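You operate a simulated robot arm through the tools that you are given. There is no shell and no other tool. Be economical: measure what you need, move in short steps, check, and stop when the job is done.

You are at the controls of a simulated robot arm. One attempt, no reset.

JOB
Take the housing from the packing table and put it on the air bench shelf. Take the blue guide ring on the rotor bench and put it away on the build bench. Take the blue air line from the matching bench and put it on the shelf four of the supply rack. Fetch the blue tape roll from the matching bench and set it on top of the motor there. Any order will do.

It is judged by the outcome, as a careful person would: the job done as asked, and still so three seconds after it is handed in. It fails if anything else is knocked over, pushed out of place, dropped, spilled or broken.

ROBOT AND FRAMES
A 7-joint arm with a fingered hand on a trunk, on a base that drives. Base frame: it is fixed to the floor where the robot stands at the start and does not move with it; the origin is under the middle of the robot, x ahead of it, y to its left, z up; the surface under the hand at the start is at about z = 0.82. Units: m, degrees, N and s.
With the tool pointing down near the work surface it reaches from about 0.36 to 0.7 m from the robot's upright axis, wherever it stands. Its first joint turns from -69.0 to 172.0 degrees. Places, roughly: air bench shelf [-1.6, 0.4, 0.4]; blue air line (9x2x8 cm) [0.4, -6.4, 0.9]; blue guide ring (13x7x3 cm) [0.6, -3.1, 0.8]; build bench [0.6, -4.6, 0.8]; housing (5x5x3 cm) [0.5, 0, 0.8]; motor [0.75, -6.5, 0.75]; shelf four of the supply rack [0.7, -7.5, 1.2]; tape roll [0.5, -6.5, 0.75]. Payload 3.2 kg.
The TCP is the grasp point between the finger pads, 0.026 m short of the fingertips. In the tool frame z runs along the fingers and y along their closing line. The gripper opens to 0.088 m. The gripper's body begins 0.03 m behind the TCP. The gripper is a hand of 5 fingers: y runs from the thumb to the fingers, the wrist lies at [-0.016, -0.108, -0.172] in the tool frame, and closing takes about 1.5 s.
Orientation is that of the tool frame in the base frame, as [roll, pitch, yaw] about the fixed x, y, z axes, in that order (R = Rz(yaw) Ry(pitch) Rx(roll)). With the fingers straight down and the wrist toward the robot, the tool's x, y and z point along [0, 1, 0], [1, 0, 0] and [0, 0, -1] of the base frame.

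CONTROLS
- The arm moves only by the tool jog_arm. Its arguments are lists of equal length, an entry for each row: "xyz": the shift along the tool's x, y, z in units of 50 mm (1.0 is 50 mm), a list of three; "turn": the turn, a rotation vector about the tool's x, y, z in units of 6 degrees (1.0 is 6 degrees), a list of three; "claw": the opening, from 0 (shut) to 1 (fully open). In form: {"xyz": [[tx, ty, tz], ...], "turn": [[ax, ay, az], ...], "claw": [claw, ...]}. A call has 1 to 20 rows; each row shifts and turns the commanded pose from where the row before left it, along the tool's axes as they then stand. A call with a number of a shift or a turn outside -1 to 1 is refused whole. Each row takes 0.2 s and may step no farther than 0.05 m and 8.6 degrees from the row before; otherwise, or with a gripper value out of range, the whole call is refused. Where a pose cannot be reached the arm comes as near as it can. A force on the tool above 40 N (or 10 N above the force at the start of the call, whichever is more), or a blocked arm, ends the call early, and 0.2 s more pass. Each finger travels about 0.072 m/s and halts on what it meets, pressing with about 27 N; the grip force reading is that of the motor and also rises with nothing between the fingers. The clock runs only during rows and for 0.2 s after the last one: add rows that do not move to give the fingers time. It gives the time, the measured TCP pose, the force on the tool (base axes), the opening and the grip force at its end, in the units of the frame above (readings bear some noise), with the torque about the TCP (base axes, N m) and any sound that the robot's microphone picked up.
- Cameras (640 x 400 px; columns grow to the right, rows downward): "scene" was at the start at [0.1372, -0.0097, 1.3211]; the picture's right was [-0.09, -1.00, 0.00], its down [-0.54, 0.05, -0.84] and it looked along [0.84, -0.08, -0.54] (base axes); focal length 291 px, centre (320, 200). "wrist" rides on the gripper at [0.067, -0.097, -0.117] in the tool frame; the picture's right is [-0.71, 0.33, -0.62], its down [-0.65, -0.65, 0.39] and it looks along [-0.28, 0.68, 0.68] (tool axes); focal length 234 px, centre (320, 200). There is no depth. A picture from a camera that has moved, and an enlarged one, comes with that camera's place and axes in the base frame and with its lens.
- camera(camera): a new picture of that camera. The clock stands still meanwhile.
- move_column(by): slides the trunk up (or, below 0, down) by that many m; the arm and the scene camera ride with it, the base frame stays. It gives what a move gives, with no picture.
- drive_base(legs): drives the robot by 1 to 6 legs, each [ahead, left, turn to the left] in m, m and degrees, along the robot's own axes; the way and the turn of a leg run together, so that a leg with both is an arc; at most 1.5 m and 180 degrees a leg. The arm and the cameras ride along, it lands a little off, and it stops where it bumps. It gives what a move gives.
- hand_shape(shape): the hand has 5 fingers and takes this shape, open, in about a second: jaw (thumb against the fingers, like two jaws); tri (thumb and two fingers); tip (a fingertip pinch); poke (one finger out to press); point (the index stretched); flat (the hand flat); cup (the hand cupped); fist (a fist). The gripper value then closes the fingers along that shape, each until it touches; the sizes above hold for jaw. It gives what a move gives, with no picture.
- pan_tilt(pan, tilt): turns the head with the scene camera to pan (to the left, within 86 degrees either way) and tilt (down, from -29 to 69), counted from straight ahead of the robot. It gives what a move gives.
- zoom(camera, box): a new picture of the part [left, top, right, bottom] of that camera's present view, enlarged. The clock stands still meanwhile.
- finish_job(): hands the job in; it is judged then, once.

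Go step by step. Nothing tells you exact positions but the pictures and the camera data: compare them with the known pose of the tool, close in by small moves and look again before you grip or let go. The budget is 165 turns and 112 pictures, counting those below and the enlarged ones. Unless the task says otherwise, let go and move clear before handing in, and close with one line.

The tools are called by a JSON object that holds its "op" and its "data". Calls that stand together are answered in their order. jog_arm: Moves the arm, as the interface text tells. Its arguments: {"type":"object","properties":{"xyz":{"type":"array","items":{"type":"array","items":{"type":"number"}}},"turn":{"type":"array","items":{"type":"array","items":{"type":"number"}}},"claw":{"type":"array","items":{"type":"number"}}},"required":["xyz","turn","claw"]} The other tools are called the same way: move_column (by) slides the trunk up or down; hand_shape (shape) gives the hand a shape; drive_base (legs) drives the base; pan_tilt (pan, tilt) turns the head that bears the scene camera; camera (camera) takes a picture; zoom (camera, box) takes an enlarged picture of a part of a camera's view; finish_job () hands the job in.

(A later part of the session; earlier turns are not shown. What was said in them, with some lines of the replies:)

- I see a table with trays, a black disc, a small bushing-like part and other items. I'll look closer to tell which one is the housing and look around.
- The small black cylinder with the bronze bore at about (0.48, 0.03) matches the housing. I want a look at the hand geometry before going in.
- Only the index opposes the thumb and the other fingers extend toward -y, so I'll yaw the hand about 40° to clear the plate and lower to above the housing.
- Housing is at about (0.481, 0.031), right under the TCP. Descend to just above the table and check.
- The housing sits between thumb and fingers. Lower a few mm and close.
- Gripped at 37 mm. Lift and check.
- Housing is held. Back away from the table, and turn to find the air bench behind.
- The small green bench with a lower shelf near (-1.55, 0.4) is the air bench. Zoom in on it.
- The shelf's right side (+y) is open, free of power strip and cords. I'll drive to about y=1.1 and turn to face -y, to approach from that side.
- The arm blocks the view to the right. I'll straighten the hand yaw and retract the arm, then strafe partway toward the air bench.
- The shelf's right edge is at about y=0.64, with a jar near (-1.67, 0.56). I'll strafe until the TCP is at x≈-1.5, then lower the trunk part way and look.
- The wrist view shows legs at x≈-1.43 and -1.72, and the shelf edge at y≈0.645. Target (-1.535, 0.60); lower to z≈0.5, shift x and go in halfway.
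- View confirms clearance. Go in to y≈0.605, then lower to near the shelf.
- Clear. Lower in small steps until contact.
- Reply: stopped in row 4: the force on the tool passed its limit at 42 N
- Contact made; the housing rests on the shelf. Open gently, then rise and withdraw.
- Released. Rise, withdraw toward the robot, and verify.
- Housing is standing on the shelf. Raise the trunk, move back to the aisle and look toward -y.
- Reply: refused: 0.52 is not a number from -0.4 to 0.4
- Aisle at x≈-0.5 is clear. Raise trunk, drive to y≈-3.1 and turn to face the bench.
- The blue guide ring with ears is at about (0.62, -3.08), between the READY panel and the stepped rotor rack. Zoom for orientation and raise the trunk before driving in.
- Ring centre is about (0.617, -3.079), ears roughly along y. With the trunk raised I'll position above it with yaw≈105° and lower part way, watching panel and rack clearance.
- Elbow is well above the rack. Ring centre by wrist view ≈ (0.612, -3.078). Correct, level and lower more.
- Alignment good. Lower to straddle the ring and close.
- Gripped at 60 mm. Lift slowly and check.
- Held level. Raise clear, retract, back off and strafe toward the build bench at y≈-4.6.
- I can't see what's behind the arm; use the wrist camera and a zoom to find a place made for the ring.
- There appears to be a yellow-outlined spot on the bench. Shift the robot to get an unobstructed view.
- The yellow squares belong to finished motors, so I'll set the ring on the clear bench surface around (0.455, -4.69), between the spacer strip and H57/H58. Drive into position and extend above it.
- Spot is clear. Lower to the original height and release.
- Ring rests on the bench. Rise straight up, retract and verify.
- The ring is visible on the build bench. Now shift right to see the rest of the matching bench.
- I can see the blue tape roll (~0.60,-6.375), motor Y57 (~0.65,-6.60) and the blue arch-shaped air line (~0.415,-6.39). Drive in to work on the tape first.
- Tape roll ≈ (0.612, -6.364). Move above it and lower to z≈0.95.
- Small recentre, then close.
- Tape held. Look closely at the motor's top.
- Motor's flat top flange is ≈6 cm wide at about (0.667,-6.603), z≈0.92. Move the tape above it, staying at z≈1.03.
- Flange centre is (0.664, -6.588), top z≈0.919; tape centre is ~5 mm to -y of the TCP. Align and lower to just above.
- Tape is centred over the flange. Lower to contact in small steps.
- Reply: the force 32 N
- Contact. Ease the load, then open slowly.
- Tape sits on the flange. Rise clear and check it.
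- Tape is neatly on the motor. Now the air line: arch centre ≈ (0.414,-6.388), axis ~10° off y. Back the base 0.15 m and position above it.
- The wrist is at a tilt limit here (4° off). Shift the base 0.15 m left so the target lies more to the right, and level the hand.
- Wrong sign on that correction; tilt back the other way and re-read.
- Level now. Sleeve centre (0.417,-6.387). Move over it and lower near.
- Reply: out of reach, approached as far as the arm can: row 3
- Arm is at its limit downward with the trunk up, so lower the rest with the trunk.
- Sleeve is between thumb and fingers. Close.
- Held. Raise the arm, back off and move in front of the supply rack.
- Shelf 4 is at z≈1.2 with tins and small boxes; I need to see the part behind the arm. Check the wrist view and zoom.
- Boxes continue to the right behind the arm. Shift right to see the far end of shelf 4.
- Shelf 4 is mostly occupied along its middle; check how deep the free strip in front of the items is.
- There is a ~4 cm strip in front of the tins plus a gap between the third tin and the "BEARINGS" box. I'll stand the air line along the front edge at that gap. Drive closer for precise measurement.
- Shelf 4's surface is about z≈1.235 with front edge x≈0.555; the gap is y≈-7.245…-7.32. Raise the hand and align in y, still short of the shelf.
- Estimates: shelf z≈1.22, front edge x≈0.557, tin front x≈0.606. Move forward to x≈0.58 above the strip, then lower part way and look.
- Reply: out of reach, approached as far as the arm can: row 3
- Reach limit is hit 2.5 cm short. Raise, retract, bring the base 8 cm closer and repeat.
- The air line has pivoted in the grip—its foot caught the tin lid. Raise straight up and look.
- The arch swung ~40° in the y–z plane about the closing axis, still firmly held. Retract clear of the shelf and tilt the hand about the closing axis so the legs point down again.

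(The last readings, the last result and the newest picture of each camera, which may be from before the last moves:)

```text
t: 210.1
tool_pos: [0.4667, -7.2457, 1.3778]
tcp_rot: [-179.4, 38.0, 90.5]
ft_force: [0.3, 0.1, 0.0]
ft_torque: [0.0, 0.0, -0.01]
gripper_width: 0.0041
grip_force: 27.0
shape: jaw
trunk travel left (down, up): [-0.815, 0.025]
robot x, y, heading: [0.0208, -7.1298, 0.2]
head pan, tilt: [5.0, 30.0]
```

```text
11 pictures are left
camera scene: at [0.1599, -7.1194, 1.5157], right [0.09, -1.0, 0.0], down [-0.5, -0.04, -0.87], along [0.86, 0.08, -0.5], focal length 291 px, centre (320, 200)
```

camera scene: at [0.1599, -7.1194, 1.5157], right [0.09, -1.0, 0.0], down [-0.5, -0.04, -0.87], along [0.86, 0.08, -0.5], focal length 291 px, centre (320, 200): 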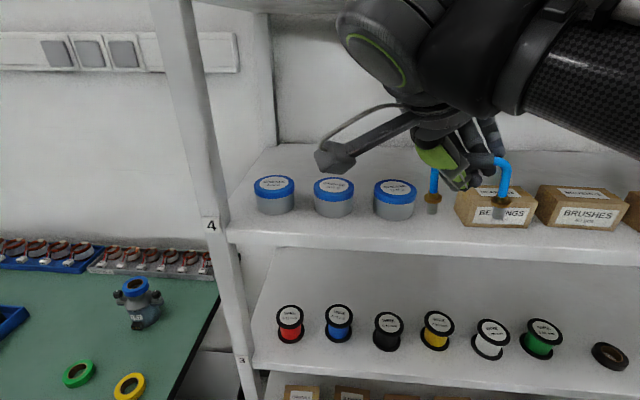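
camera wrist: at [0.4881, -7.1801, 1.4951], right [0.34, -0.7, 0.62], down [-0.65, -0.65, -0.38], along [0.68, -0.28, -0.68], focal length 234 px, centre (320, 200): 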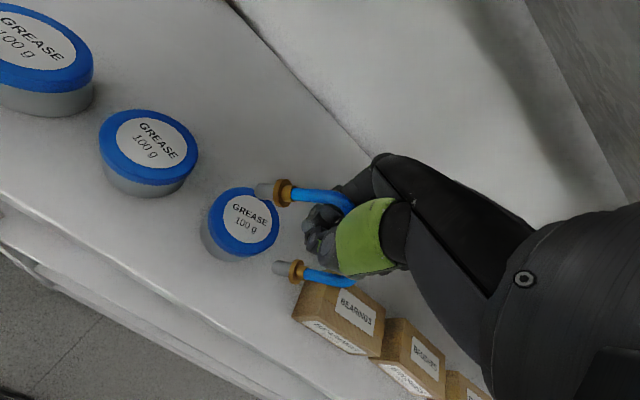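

The legs are vertical again with the hand tilted. I'll aim the feet at y≈-7.245 and -7.321 (clear of the tin's frontmost point), x≈0.578. Move forward at the present height and check.

{"op": "jog_arm", "data": {"xyz": [[-0.27, 0.5, 0.21], [0, 0.6, 0], [0, 0.6, 0], [0, 0.52, 0], [0.25, 0, 0.32], [0, 0, 0]], "turn": [[0, 0, 0], [0, 0, 0], [0, 0, 0], [0, 0, 0], [0, 0, 0], [0, 0, 0]], "claw": [0, 0, 0, 0, 0, 0]}}

{"op": "zoom", "data": {"camera": "scene", "box": [300, 100, 560, 260]}}

```text
t: 211.5
tool_pos: [0.5744, -7.2632, 1.3579]
tcp_rot: [-179.6, 37.9, 90.4]
ft_force: [0.4, 0.3, -1.3]
ft_torque: [0.01, -0.02, -0.02]
gripper_width: 0.0039
grip_force: 26.9
shape: jaw
trunk travel left (down, up): [-0.815, 0.025]
robot x, y, heading: [0.0185, -7.1301, -0.2]
head pan, tilt: [5.0, 30.0]
```

```text
2.46 times, centred on (430, 180) of scene
camera zoom: at [0.16, -7.1202, 1.5157], right [0.09, -1.0, 0.0], down [-0.5, -0.04, -0.87], along [0.86, 0.08, -0.5], focal length 716 px, centre (49, 249)
```

zoom: 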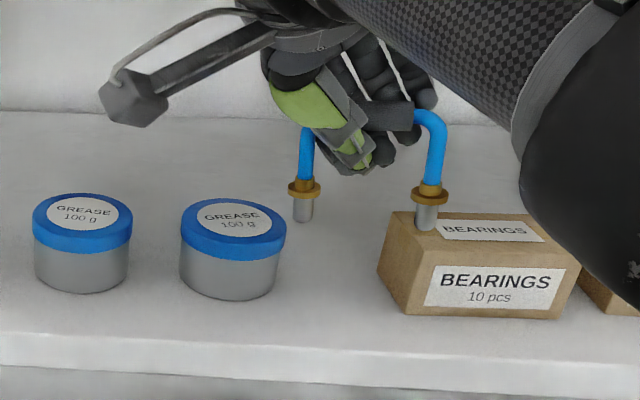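

Geometry agrees: feet will land between the shelf edge (0.557) and the box front (0.60). Lower 6 cm and check.

{"op": "jog_arm", "data": {"xyz": [[0.25, 0.05, 0.315], [0.25, 0, 0.315], [0.24, 0, 0.315], [0, 0, 0]], "turn": [[0, 0, 0], [0, 0, 0], [0, 0, 0], [0, 0, 0]], "claw": [0, 0, 0, 0]}}

{"op": "zoom", "data": {"camera": "scene", "box": [340, 120, 540, 260]}}

```text
t: 212.5
tool_pos: [0.5777, -7.2605, 1.2977]
tcp_rot: [-179.6, 38.0, 90.3]
ft_force: [-0.5, 0.2, 0.1]
ft_torque: [-0.01, -0.04, 0.0]
gripper_width: 0.0042
grip_force: 26.1
shape: jaw
trunk travel left (down, up): [-0.815, 0.025]
robot x, y, heading: [0.0187, -7.1279, 0.2]
head pan, tilt: [5.0, 30.0]
```

```text
2.86 times, centred on (440, 190) of scene
camera zoom: at [0.1598, -7.1201, 1.5157], right [0.09, -1.0, 0.0], down [-0.5, -0.04, -0.87], along [0.86, 0.08, -0.5], focal length 831 px, centre (-23, 229)
```

zoom: 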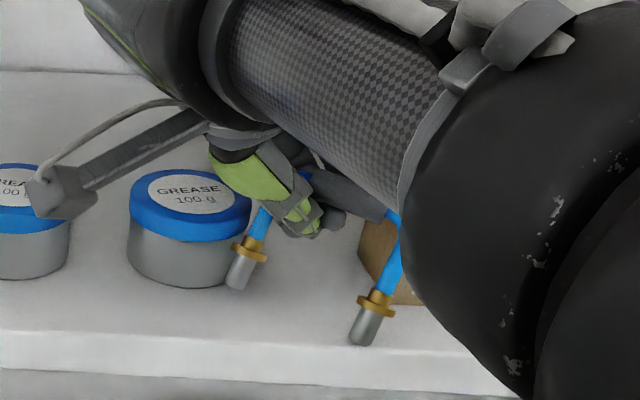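

The arch appears to have tilted again. Check with the wrist camera before doing anything.

{"op": "camera", "data": {"camera": "wrist"}}

```text
8 pictures are left
camera wrist: at [0.4821, -7.1367, 1.3486], right [0.34, -0.17, 0.93], down [-0.65, -0.75, 0.1], along [0.68, -0.64, -0.37], focal length 234 px, centre (320, 200)
```

wrist: 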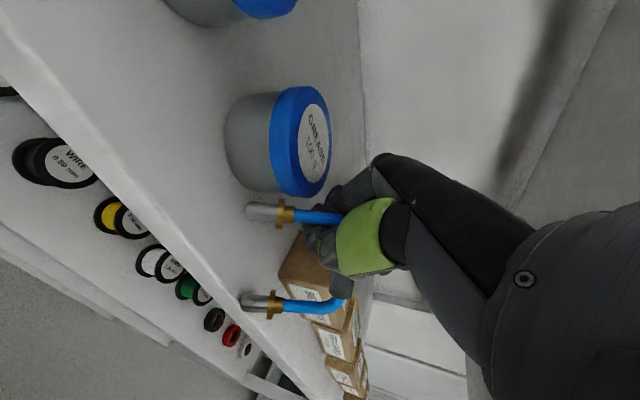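

Triangulated: left foot ≈(0.566,-7.234,1.249), right foot ≈(0.531,-7.294,1.240): the arch yawed ~30° in the grip, probably from brushing the box. Raise, counter-rotate the hand ~26° about vertical and 6° in tilt, then re-measure.

{"op": "jog_arm", "data": {"xyz": [[-0.31, -0.2, -0.4], [-0.31, -0.2, -0.4], [0, 0, 0], [0, 0, 0], [0, 0, 0], [0, 0, 0], [0, 0, 0], [0, 0, 0], [0, 0, 0], [0, 0, 0]], "turn": [[0, 0, 0], [0, 0, 0], [-0.53, 0, -0.68], [-0.53, 0, -0.68], [-0.53, 0, -0.68], [-0.53, 0, -0.68], [-0.53, 0, -0.68], [0, -0.5, 0], [0, -0.5, 0], [0, 0, 0]], "claw": [0, 0, 0, 0, 0, 0, 0, 0, 0, 0]}}

{"op": "zoom", "data": {"camera": "scene", "box": [340, 100, 540, 260]}}

{"op": "camera", "data": {"camera": "wrist"}}

```text
t: 214.7
tool_pos: [0.5597, -7.2619, 1.3478]
tcp_rot: [-179.6, 43.8, 116.3]
ft_force: [-0.3, 0.0, -0.6]
ft_torque: [0.03, 0.01, 0.02]
gripper_width: 0.0043
grip_force: 26.8
shape: jaw
trunk travel left (down, up): [-0.815, 0.025]
robot x, y, heading: [0.024, -7.1237, -0.1]
head pan, tilt: [5.0, 30.0]
```

```text
2.50 times, centred on (440, 180) of scene
camera zoom: at [0.1598, -7.1202, 1.5158], right [0.09, -1.0, 0.0], down [-0.5, -0.04, -0.87], along [0.86, 0.08, -0.5], focal length 727 px, centre (20, 250)
```

zoom: 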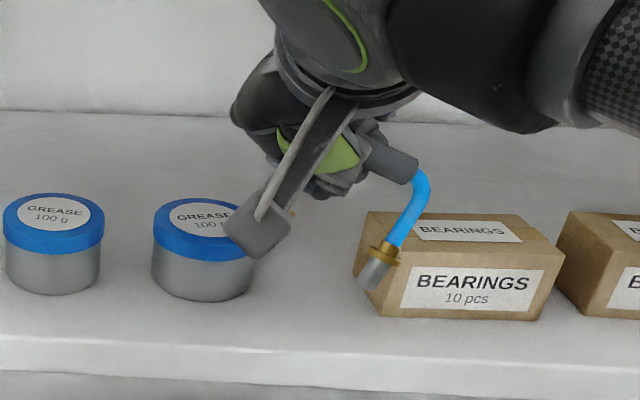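

```text
6 pictures are left
camera wrist: at [0.4156, -7.1893, 1.3863], right [0.34, 0.08, 0.94], down [-0.26, -0.95, 0.17], along [0.9, -0.3, -0.3], focal length 234 px, centre (320, 200)
```

wrist: 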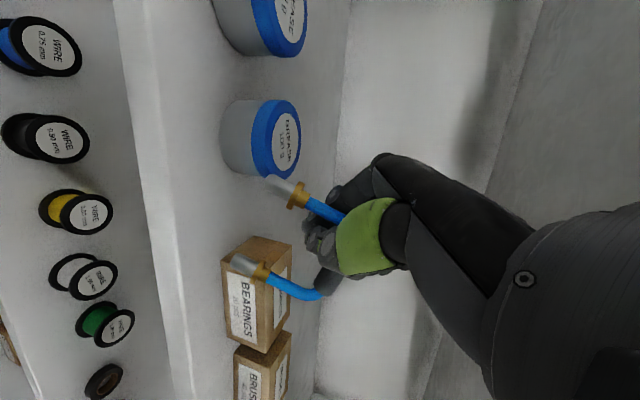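

Correct remaining lean (~12°) and yaw (~10°) with the hand, and shift to x≈0.587.

{"op": "jog_arm", "data": {"xyz": [[-0.17, 0.486, 0.164], [0, 0, 0], [0, 0, 0], [0, 0, 0], [0, 0, 0], [0, 0, 0]], "turn": [[0, 0, 0], [0.31, -0.9, -0.3], [0.31, -0.9, -0.3], [-0.58, 0, -0.6], [-0.58, 0, -0.6], [0, 0, 0]], "claw": [0, 0, 0, 0, 0, 0]}}

{"op": "camera", "data": {"camera": "wrist"}}

```text
t: 216.1
tool_pos: [0.5859, -7.2635, 1.3488]
tcp_rot: [-167.8, 53.0, 135.4]
ft_force: [-0.6, -0.1, 0.0]
ft_torque: [0.02, 0.01, -0.03]
gripper_width: 0.0044
grip_force: 27.4
shape: jaw
trunk travel left (down, up): [-0.815, 0.025]
robot x, y, heading: [0.0234, -7.1238, -0.1]
head pan, tilt: [5.0, 30.0]
```

```text
5 pictures are left
camera wrist: at [0.4317, -7.2083, 1.3754], right [0.32, 0.33, 0.89], down [-0.09, -0.92, 0.37], along [0.94, -0.2, -0.26], focal length 234 px, centre (320, 200)
```

wrist: 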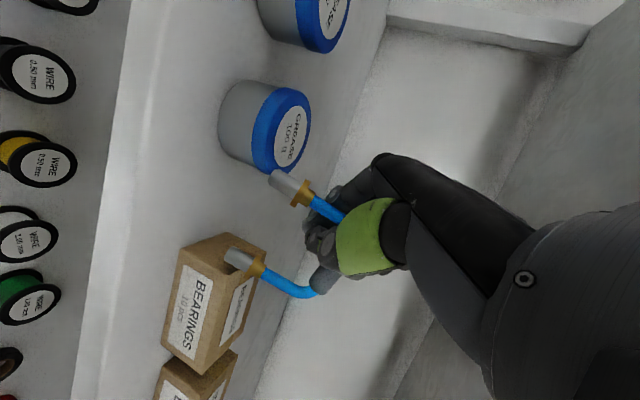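

Nearly vertical: feet ≈(0.575,-7.24) and (0.572,-7.305). Lower 5.5 cm and trim the last few degrees.

{"op": "jog_arm", "data": {"xyz": [[0.3, 0.05, 0.22], [0.3, 0.05, 0.22], [0.28, 0.04, 0.21], [0, 0, 0], [0, 0, 0]], "turn": [[0, 0, 0], [0, 0, 0], [0, 0, 0], [0.43, -0.81, -0.41], [0, 0, 0]], "claw": [0, 0, 0, 0, 0]}}

{"op": "camera", "data": {"camera": "wrist"}}

```text
t: 217.3
tool_pos: [0.5862, -7.2628, 1.2986]
tcp_rot: [-160.5, 57.1, 141.2]
ft_force: [1.8, -1.2, 14.8]
ft_torque: [0.39, -0.09, -0.07]
gripper_width: 0.0043
grip_force: 27.1
shape: jaw
trunk travel left (down, up): [-0.815, 0.025]
robot x, y, heading: [0.0255, -7.122, -0.3]
head pan, tilt: [5.0, 30.0]
```

```text
4 pictures are left
camera wrist: at [0.4313, -7.2061, 1.3178], right [0.31, 0.42, 0.85], down [-0.1, -0.88, 0.47], along [0.95, -0.23, -0.23], focal length 234 px, centre (320, 200)
```

wrist: 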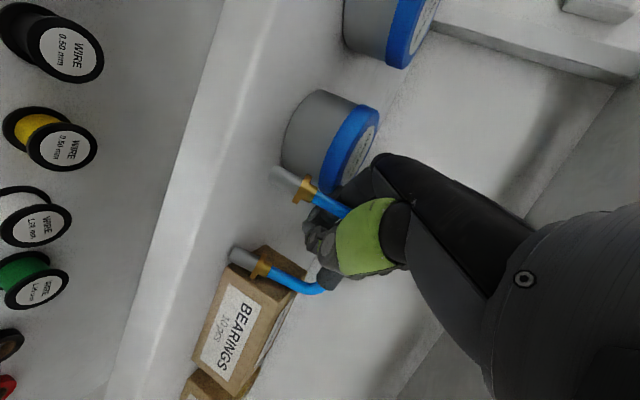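

Contact force shows the feet are on the shelf already (surface ≈1.24), which also puts the true front edge at ≈0.526 and the box front at ≈0.571. Lift 1 cm, pull back 1.8 cm to the middle of the strip, and set down softly.

{"op": "jog_arm", "data": {"xyz": [[-0.168, -0.036, -0.102], [0.076, -0.146, -0.074], [0.076, -0.146, -0.074], [0, 0, 0], [0.09, 0.02, 0.055], [0.034, 0.007, 0.02], [0, 0, 0]], "turn": [[0, 0, 0], [0, 0, 0], [0, 0, 0], [0, 0, 0], [0, 0, 0], [0, 0, 0], [0, 0, 0]], "claw": [0, 0, 0, 0, 0, 0, 0]}}

```text
t: 218.9
tool_pos: [0.5696, -7.263, 1.2952]
tcp_rot: [-160.0, 57.0, 141.7]
ft_force: [0.2, -0.3, 0.2]
ft_torque: [0.01, -0.01, 0.04]
gripper_width: 0.0038
grip_force: 26.8
shape: jaw
trunk travel left (down, up): [-0.815, 0.025]
robot x, y, heading: [0.0177, -7.1254, -0.3]
head pan, tilt: [5.0, 30.0]
```

{"op": "jog_arm", "data": {"xyz": [[0.034, 0.007, 0.02], [0.034, 0.007, 0.02], [0.034, 0.007, 0.02], [0, 0, 0]], "turn": [[0, 0, 0], [0, 0, 0], [0, 0, 0], [0, 0, 0]], "claw": [0, 0, 0, 0]}}

```text
t: 219.9
tool_pos: [0.5673, -7.2623, 1.2906]
tcp_rot: [-160.0, 56.9, 141.7]
ft_force: [-0.8, 0.2, 0.1]
ft_torque: [0.01, 0.01, -0.01]
gripper_width: 0.0041
grip_force: 26.7
shape: jaw
trunk travel left (down, up): [-0.815, 0.025]
robot x, y, heading: [0.0216, -7.1274, -0.3]
head pan, tilt: [5.0, 30.0]
```

No contact yet, so the earlier contact was elsewhere. Spend one picture to check.

{"op": "zoom", "data": {"camera": "scene", "box": [320, 120, 520, 260]}}

```text
2.86 times, centred on (420, 190) of scene
camera zoom: at [0.1597, -7.1201, 1.5158], right [0.09, -1.0, 0.0], down [-0.5, -0.04, -0.87], along [0.86, 0.08, -0.5], focal length 831 px, centre (34, 229)
```

zoom: 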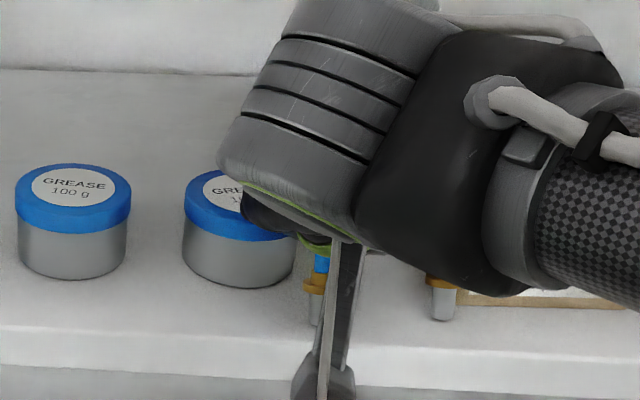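

Legs vertical, in front of the box, clear of tin. Continue lowering gently until contact.

{"op": "jog_arm", "data": {"xyz": [[0.034, 0.007, 0.02], [0.034, 0.007, 0.02], [0.034, 0.007, 0.02], [0, 0, 0]], "turn": [[0, 0, 0], [0, 0, 0], [0, 0, 0], [0, 0, 0]], "claw": [0, 0, 0, 0]}}

```text
t: 220.9
tool_pos: [0.569, -7.2615, 1.2831]
tcp_rot: [-160.1, 56.9, 141.7]
ft_force: [0.7, -0.4, -0.2]
ft_torque: [0.01, 0.02, -0.03]
gripper_width: 0.004
grip_force: 26.8
shape: jaw
trunk travel left (down, up): [-0.815, 0.025]
robot x, y, heading: [0.0177, -7.1277, 0.0]
head pan, tilt: [5.0, 30.0]
```

{"op": "jog_arm", "data": {"xyz": [[0.034, 0.007, 0.02], [0.034, 0.007, 0.02], [0, 0, 0]], "turn": [[0, 0, 0], [0, 0, 0], [0, 0, 0]], "claw": [0, 0, 0]}}

{"op": "jog_arm", "data": {"xyz": [[0.034, 0.007, 0.02], [0.034, 0.007, 0.02], [0, 0, 0]], "turn": [[0, 0, 0], [0, 0, 0], [0, 0, 0]], "claw": [0, 0, 0]}}

```text
t: 221.7
tool_pos: [0.5676, -7.2647, 1.2798]
tcp_rot: [-160.2, 56.9, 141.5]
ft_force: [-0.2, 0.3, 0.3]
ft_torque: [0.03, 0.01, 0.0]
gripper_width: 0.004
grip_force: 27.1
shape: jaw
trunk travel left (down, up): [-0.815, 0.025]
robot x, y, heading: [0.0246, -7.1251, -0.0]
head pan, tilt: [5.0, 30.0]
```

```text
t: 222.5
tool_pos: [0.568, -7.2634, 1.2761]
tcp_rot: [-160.1, 56.9, 141.7]
ft_force: [0.7, -1.3, 2.0]
ft_torque: [0.06, -0.03, 0.02]
gripper_width: 0.0038
grip_force: 26.6
shape: jaw
trunk travel left (down, up): [-0.815, 0.025]
robot x, y, heading: [0.02, -7.1254, 0.1]
head pan, tilt: [5.0, 30.0]
```

First light contact (2 N). Use one close-up to confirm both feet are on the shelf, not at the edge.

{"op": "zoom", "data": {"camera": "scene", "box": [400, 190, 500, 260]}}

```text
5.71 times, centred on (450, 225) of scene
camera zoom: at [0.1591, -7.1203, 1.5158], right [0.09, -1.0, 0.0], down [-0.5, -0.04, -0.87], along [0.86, 0.08, -0.5], focal length 1662 px, centre (-423, 57)
```

zoom: 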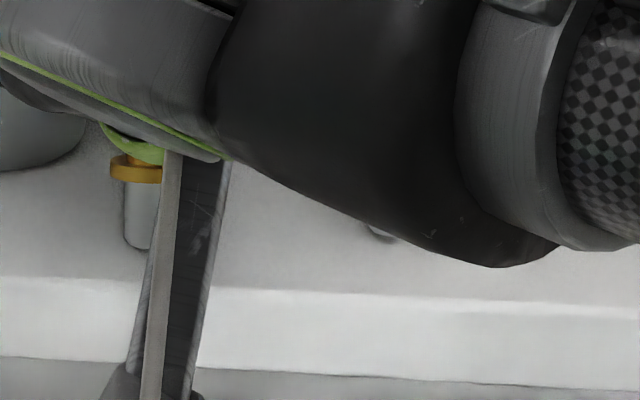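

Both feet are on the shelf (≈1.7–2.8 cm inside the edge). Settle 1 mm and open gradually.

{"op": "jog_arm", "data": {"xyz": [[0.017, 0.004, 0.01], [0, 0, 0], [0, 0, 0], [0, 0, 0], [0, 0, 0], [0, 0, 0], [0, 0, 0], [0, 0, 0]], "turn": [[0, 0, 0], [0, 0, 0], [0, 0, 0], [0, 0, 0], [0, 0, 0], [0, 0, 0], [0, 0, 0], [0, 0, 0]], "claw": [0.04, 0.1, 0.18, 0.26, 0.36, 0.5, 0.65, 0.65]}}

{"op": "camera", "data": {"camera": "wrist"}}

```text
t: 224.3
tool_pos: [0.5686, -7.2639, 1.2733]
tcp_rot: [-160.1, 56.9, 141.6]
ft_force: [0.5, 0.0, 0.0]
ft_torque: [0.0, 0.0, 0.01]
gripper_width: 0.0567
grip_force: 0.0
shape: jaw
trunk travel left (down, up): [-0.815, 0.025]
robot x, y, heading: [0.022, -7.1288, 0.0]
head pan, tilt: [5.0, 30.0]
```

```text
1 pictures are left
camera wrist: at [0.4147, -7.2065, 1.2957], right [0.32, 0.42, 0.85], down [-0.09, -0.88, 0.47], along [0.94, -0.23, -0.24], focal length 234 px, centre (320, 200)
```

wrist: 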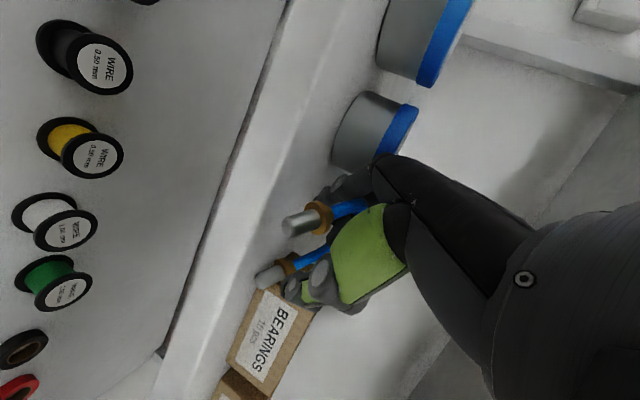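

The air line shifted on release; I need detail. Use the last picture for a close-up.

{"op": "zoom", "data": {"camera": "wrist", "box": [210, 150, 430, 340]}}

```text
2.11 times, centred on (320, 245) of wrist
camera zoom: at [0.4147, -7.2065, 1.2957], right [0.32, 0.42, 0.85], down [-0.09, -0.88, 0.47], along [0.94, -0.23, -0.24], focal length 493 px, centre (320, 105)
```

zoom: 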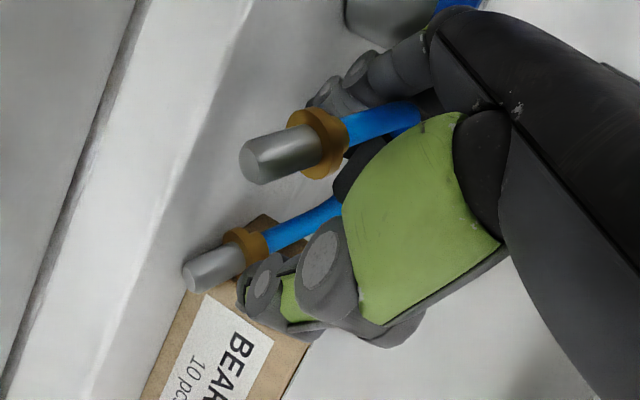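

The arch has tipped back onto the fingers: sleeve toward the back of the gap, feet toward the front, close to the shelf. I'll lower it the last centimetre, then slide the fingers out along their own length so it rests on the shelf.

{"op": "jog_arm", "data": {"xyz": [[0.05, 0.06, 0.057], [0.05, 0.04, 0.057], [0.05, 0.02, 0.03], [0.05, 0.02, 0.03], [0, 0, 0]], "turn": [[0, 0, 0], [0, 0, 0], [0, 0, 0], [0, 0, 0], [0, 0, 0]], "claw": [0.65, 0.65, 0.65, 0.65, 0.65]}}

```text
t: 225.5
tool_pos: [0.5681, -7.2607, 1.2649]
tcp_rot: [-160.5, 57.2, 141.3]
ft_force: [-2.9, 1.3, 18.7]
ft_torque: [0.18, -0.71, 0.12]
gripper_width: 0.0566
grip_force: 0.1
shape: jaw
trunk travel left (down, up): [-0.815, 0.025]
robot x, y, heading: [0.0216, -7.1266, 0.0]
head pan, tilt: [5.0, 30.0]
```

Fingers now touch the shelf at about (0.606,-7.25). Ease up slightly, then slide the hand out along the finger direction slowly.

{"op": "jog_arm", "data": {"xyz": [[-0.05, -0.01, -0.03], [0, 0, -0.1], [0, 0, -0.15], [0, 0, -0.15], [0, 0, -0.15], [0, 0, -0.15], [0, 0, 0]], "turn": [[0, 0, 0], [0, 0, 0], [0, 0, 0], [0, 0, 0], [0, 0, 0], [0, 0, 0], [0, 0, 0]], "claw": [0.65, 0.65, 0.65, 0.65, 0.65, 0.65, 0.65]}}

```text
t: 227.1
tool_pos: [0.5579, -7.2358, 1.2808]
tcp_rot: [-160.1, 56.9, 141.6]
ft_force: [0.7, 0.9, 1.3]
ft_torque: [-0.01, -0.04, 0.0]
gripper_width: 0.0567
grip_force: 0.1
shape: jaw
trunk travel left (down, up): [-0.815, 0.025]
robot x, y, heading: [0.019, -7.1262, 0.1]
head pan, tilt: [5.0, 30.0]
```

{"op": "jog_arm", "data": {"xyz": [[0, 0, -0.15], [0, 0, -0.15], [0, 0, -0.15], [0, 0, -0.15], [0, 0, -0.15], [0, 0, -0.15], [0, 0, 0]], "turn": [[0, 0, 0], [0, 0, 0], [0, 0, 0], [0, 0, 0], [0, 0, 0], [0, 0, 0], [0, 0, 0]], "claw": [0.65, 0.65, 0.65, 0.65, 0.65, 0.65, 0.65]}}

```text
t: 228.7
tool_pos: [0.5399, -7.2022, 1.3039]
tcp_rot: [-160.2, 57.0, 141.5]
ft_force: [-0.2, -0.1, 0.4]
ft_torque: [-0.03, 0.01, 0.04]
gripper_width: 0.0568
grip_force: 0.1
shape: jaw
trunk travel left (down, up): [-0.815, 0.025]
robot x, y, heading: [0.0192, -7.1304, -0.1]
head pan, tilt: [5.0, 30.0]
```

{"op": "jog_arm", "data": {"xyz": [[0, 0, -0.2], [0, 0, -0.3], [0, 0, -0.3], [0, 0, -0.3], [-0.42, -0.09, -0.256], [-0.42, -0.09, -0.256], [0, 0, 0]], "turn": [[0, 0, 0], [0, 0, 0], [0, 0, 0], [0, 0, 0], [0, 0, 0], [0, 0, 0], [0, 0, 0]], "claw": [0.65, 0.65, 0.65, 0.65, 0.65, 0.65, 0.65]}}

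```text
t: 230.3
tool_pos: [0.5182, -7.1604, 1.3804]
tcp_rot: [-160.1, 56.9, 141.6]
ft_force: [-0.8, 0.3, -0.3]
ft_torque: [-0.01, 0.05, -0.02]
gripper_width: 0.0567
grip_force: 0.0
shape: jaw
trunk travel left (down, up): [-0.815, 0.025]
robot x, y, heading: [0.0226, -7.124, 0.1]
head pan, tilt: [5.0, 30.0]
```

Check whether the hand is empty by closing it and reading the width.

{"op": "jog_arm", "data": {"xyz": [[0, 0, 0], [0, 0, 0], [0, 0, 0], [0, 0, 0], [0, 0, 0], [0, 0, 0], [0, 0, 0]], "turn": [[0, 0, 0], [0, 0, 0], [0, 0, 0], [0, 0, 0], [0, 0, 0], [0, 0, 0], [0, 0, 0]], "claw": [0.5, 0.35, 0.2, 0.1, 0, 0, 0]}}

{"op": "camera", "data": {"camera": "wrist"}}

```text
t: 231.9
tool_pos: [0.5193, -7.1606, 1.38]
tcp_rot: [-160.1, 56.9, 141.6]
ft_force: [-0.1, 0.1, -0.1]
ft_torque: [-0.04, -0.03, 0.03]
gripper_width: 0.0001
grip_force: 27.2
shape: jaw
trunk travel left (down, up): [-0.815, 0.025]
robot x, y, heading: [0.0172, -7.1266, 0.3]
head pan, tilt: [5.0, 30.0]
```

```text
refused: no pictures are left
```

The hand is empty, no crash was heard, so the air line stayed on the shelf. Retract and back away.

{"op": "jog_arm", "data": {"xyz": [[0.296, -0.567, -0.286], [0.296, -0.567, -0.286], [0.296, -0.567, -0.286], [0, 0, 0]], "turn": [[0, 0, 0], [0, 0, 0], [0, 0, 0], [0, 0, 0]], "claw": [0, 0, 0, 0]}}

{"op": "drive_base", "data": {"legs": [[-0.4, 0, 0]]}}

```text
t: 232.9
tool_pos: [0.4141, -7.1613, 1.3826]
tcp_rot: [-160.2, 57.0, 141.5]
ft_force: [-1.3, 0.1, 0.4]
ft_torque: [0.0, 0.01, -0.03]
gripper_width: 0.0
grip_force: 27.1
shape: jaw
trunk travel left (down, up): [-0.815, 0.025]
robot x, y, heading: [0.0229, -7.1257, 0.1]
head pan, tilt: [5.0, 30.0]
```

```text
t: 235.4
tool_pos: [0.0092, -7.1605, 1.3826]
tcp_rot: [-160.0, 56.9, 141.8]
ft_force: [0.1, -0.6, 0.2]
ft_torque: [-0.01, 0.01, 0.01]
gripper_width: 0.0001
grip_force: 27.5
shape: jaw
trunk travel left (down, up): [-0.815, 0.025]
robot x, y, heading: [-0.3828, -7.1293, 0.3]
head pan, tilt: [5.0, 30.0]
```

The hand is empty and clear of everything, so I'm handing in.

{"op": "finish_job", "data": {}}

```text
The job is handed in.
```

I handed the job in. The housing is on the air bench shelf, the guide ring on the build bench and the tape roll on top of the motor. The air line should be lying in the gap on supply rack shelf four, but I had no pictures left to confirm that. It tipped over as I let go, and one of its feet brushed a tin lid and probably the BEARINGS box while I was placing it. Afterwards the hand closed on nothing and no fall was heard.
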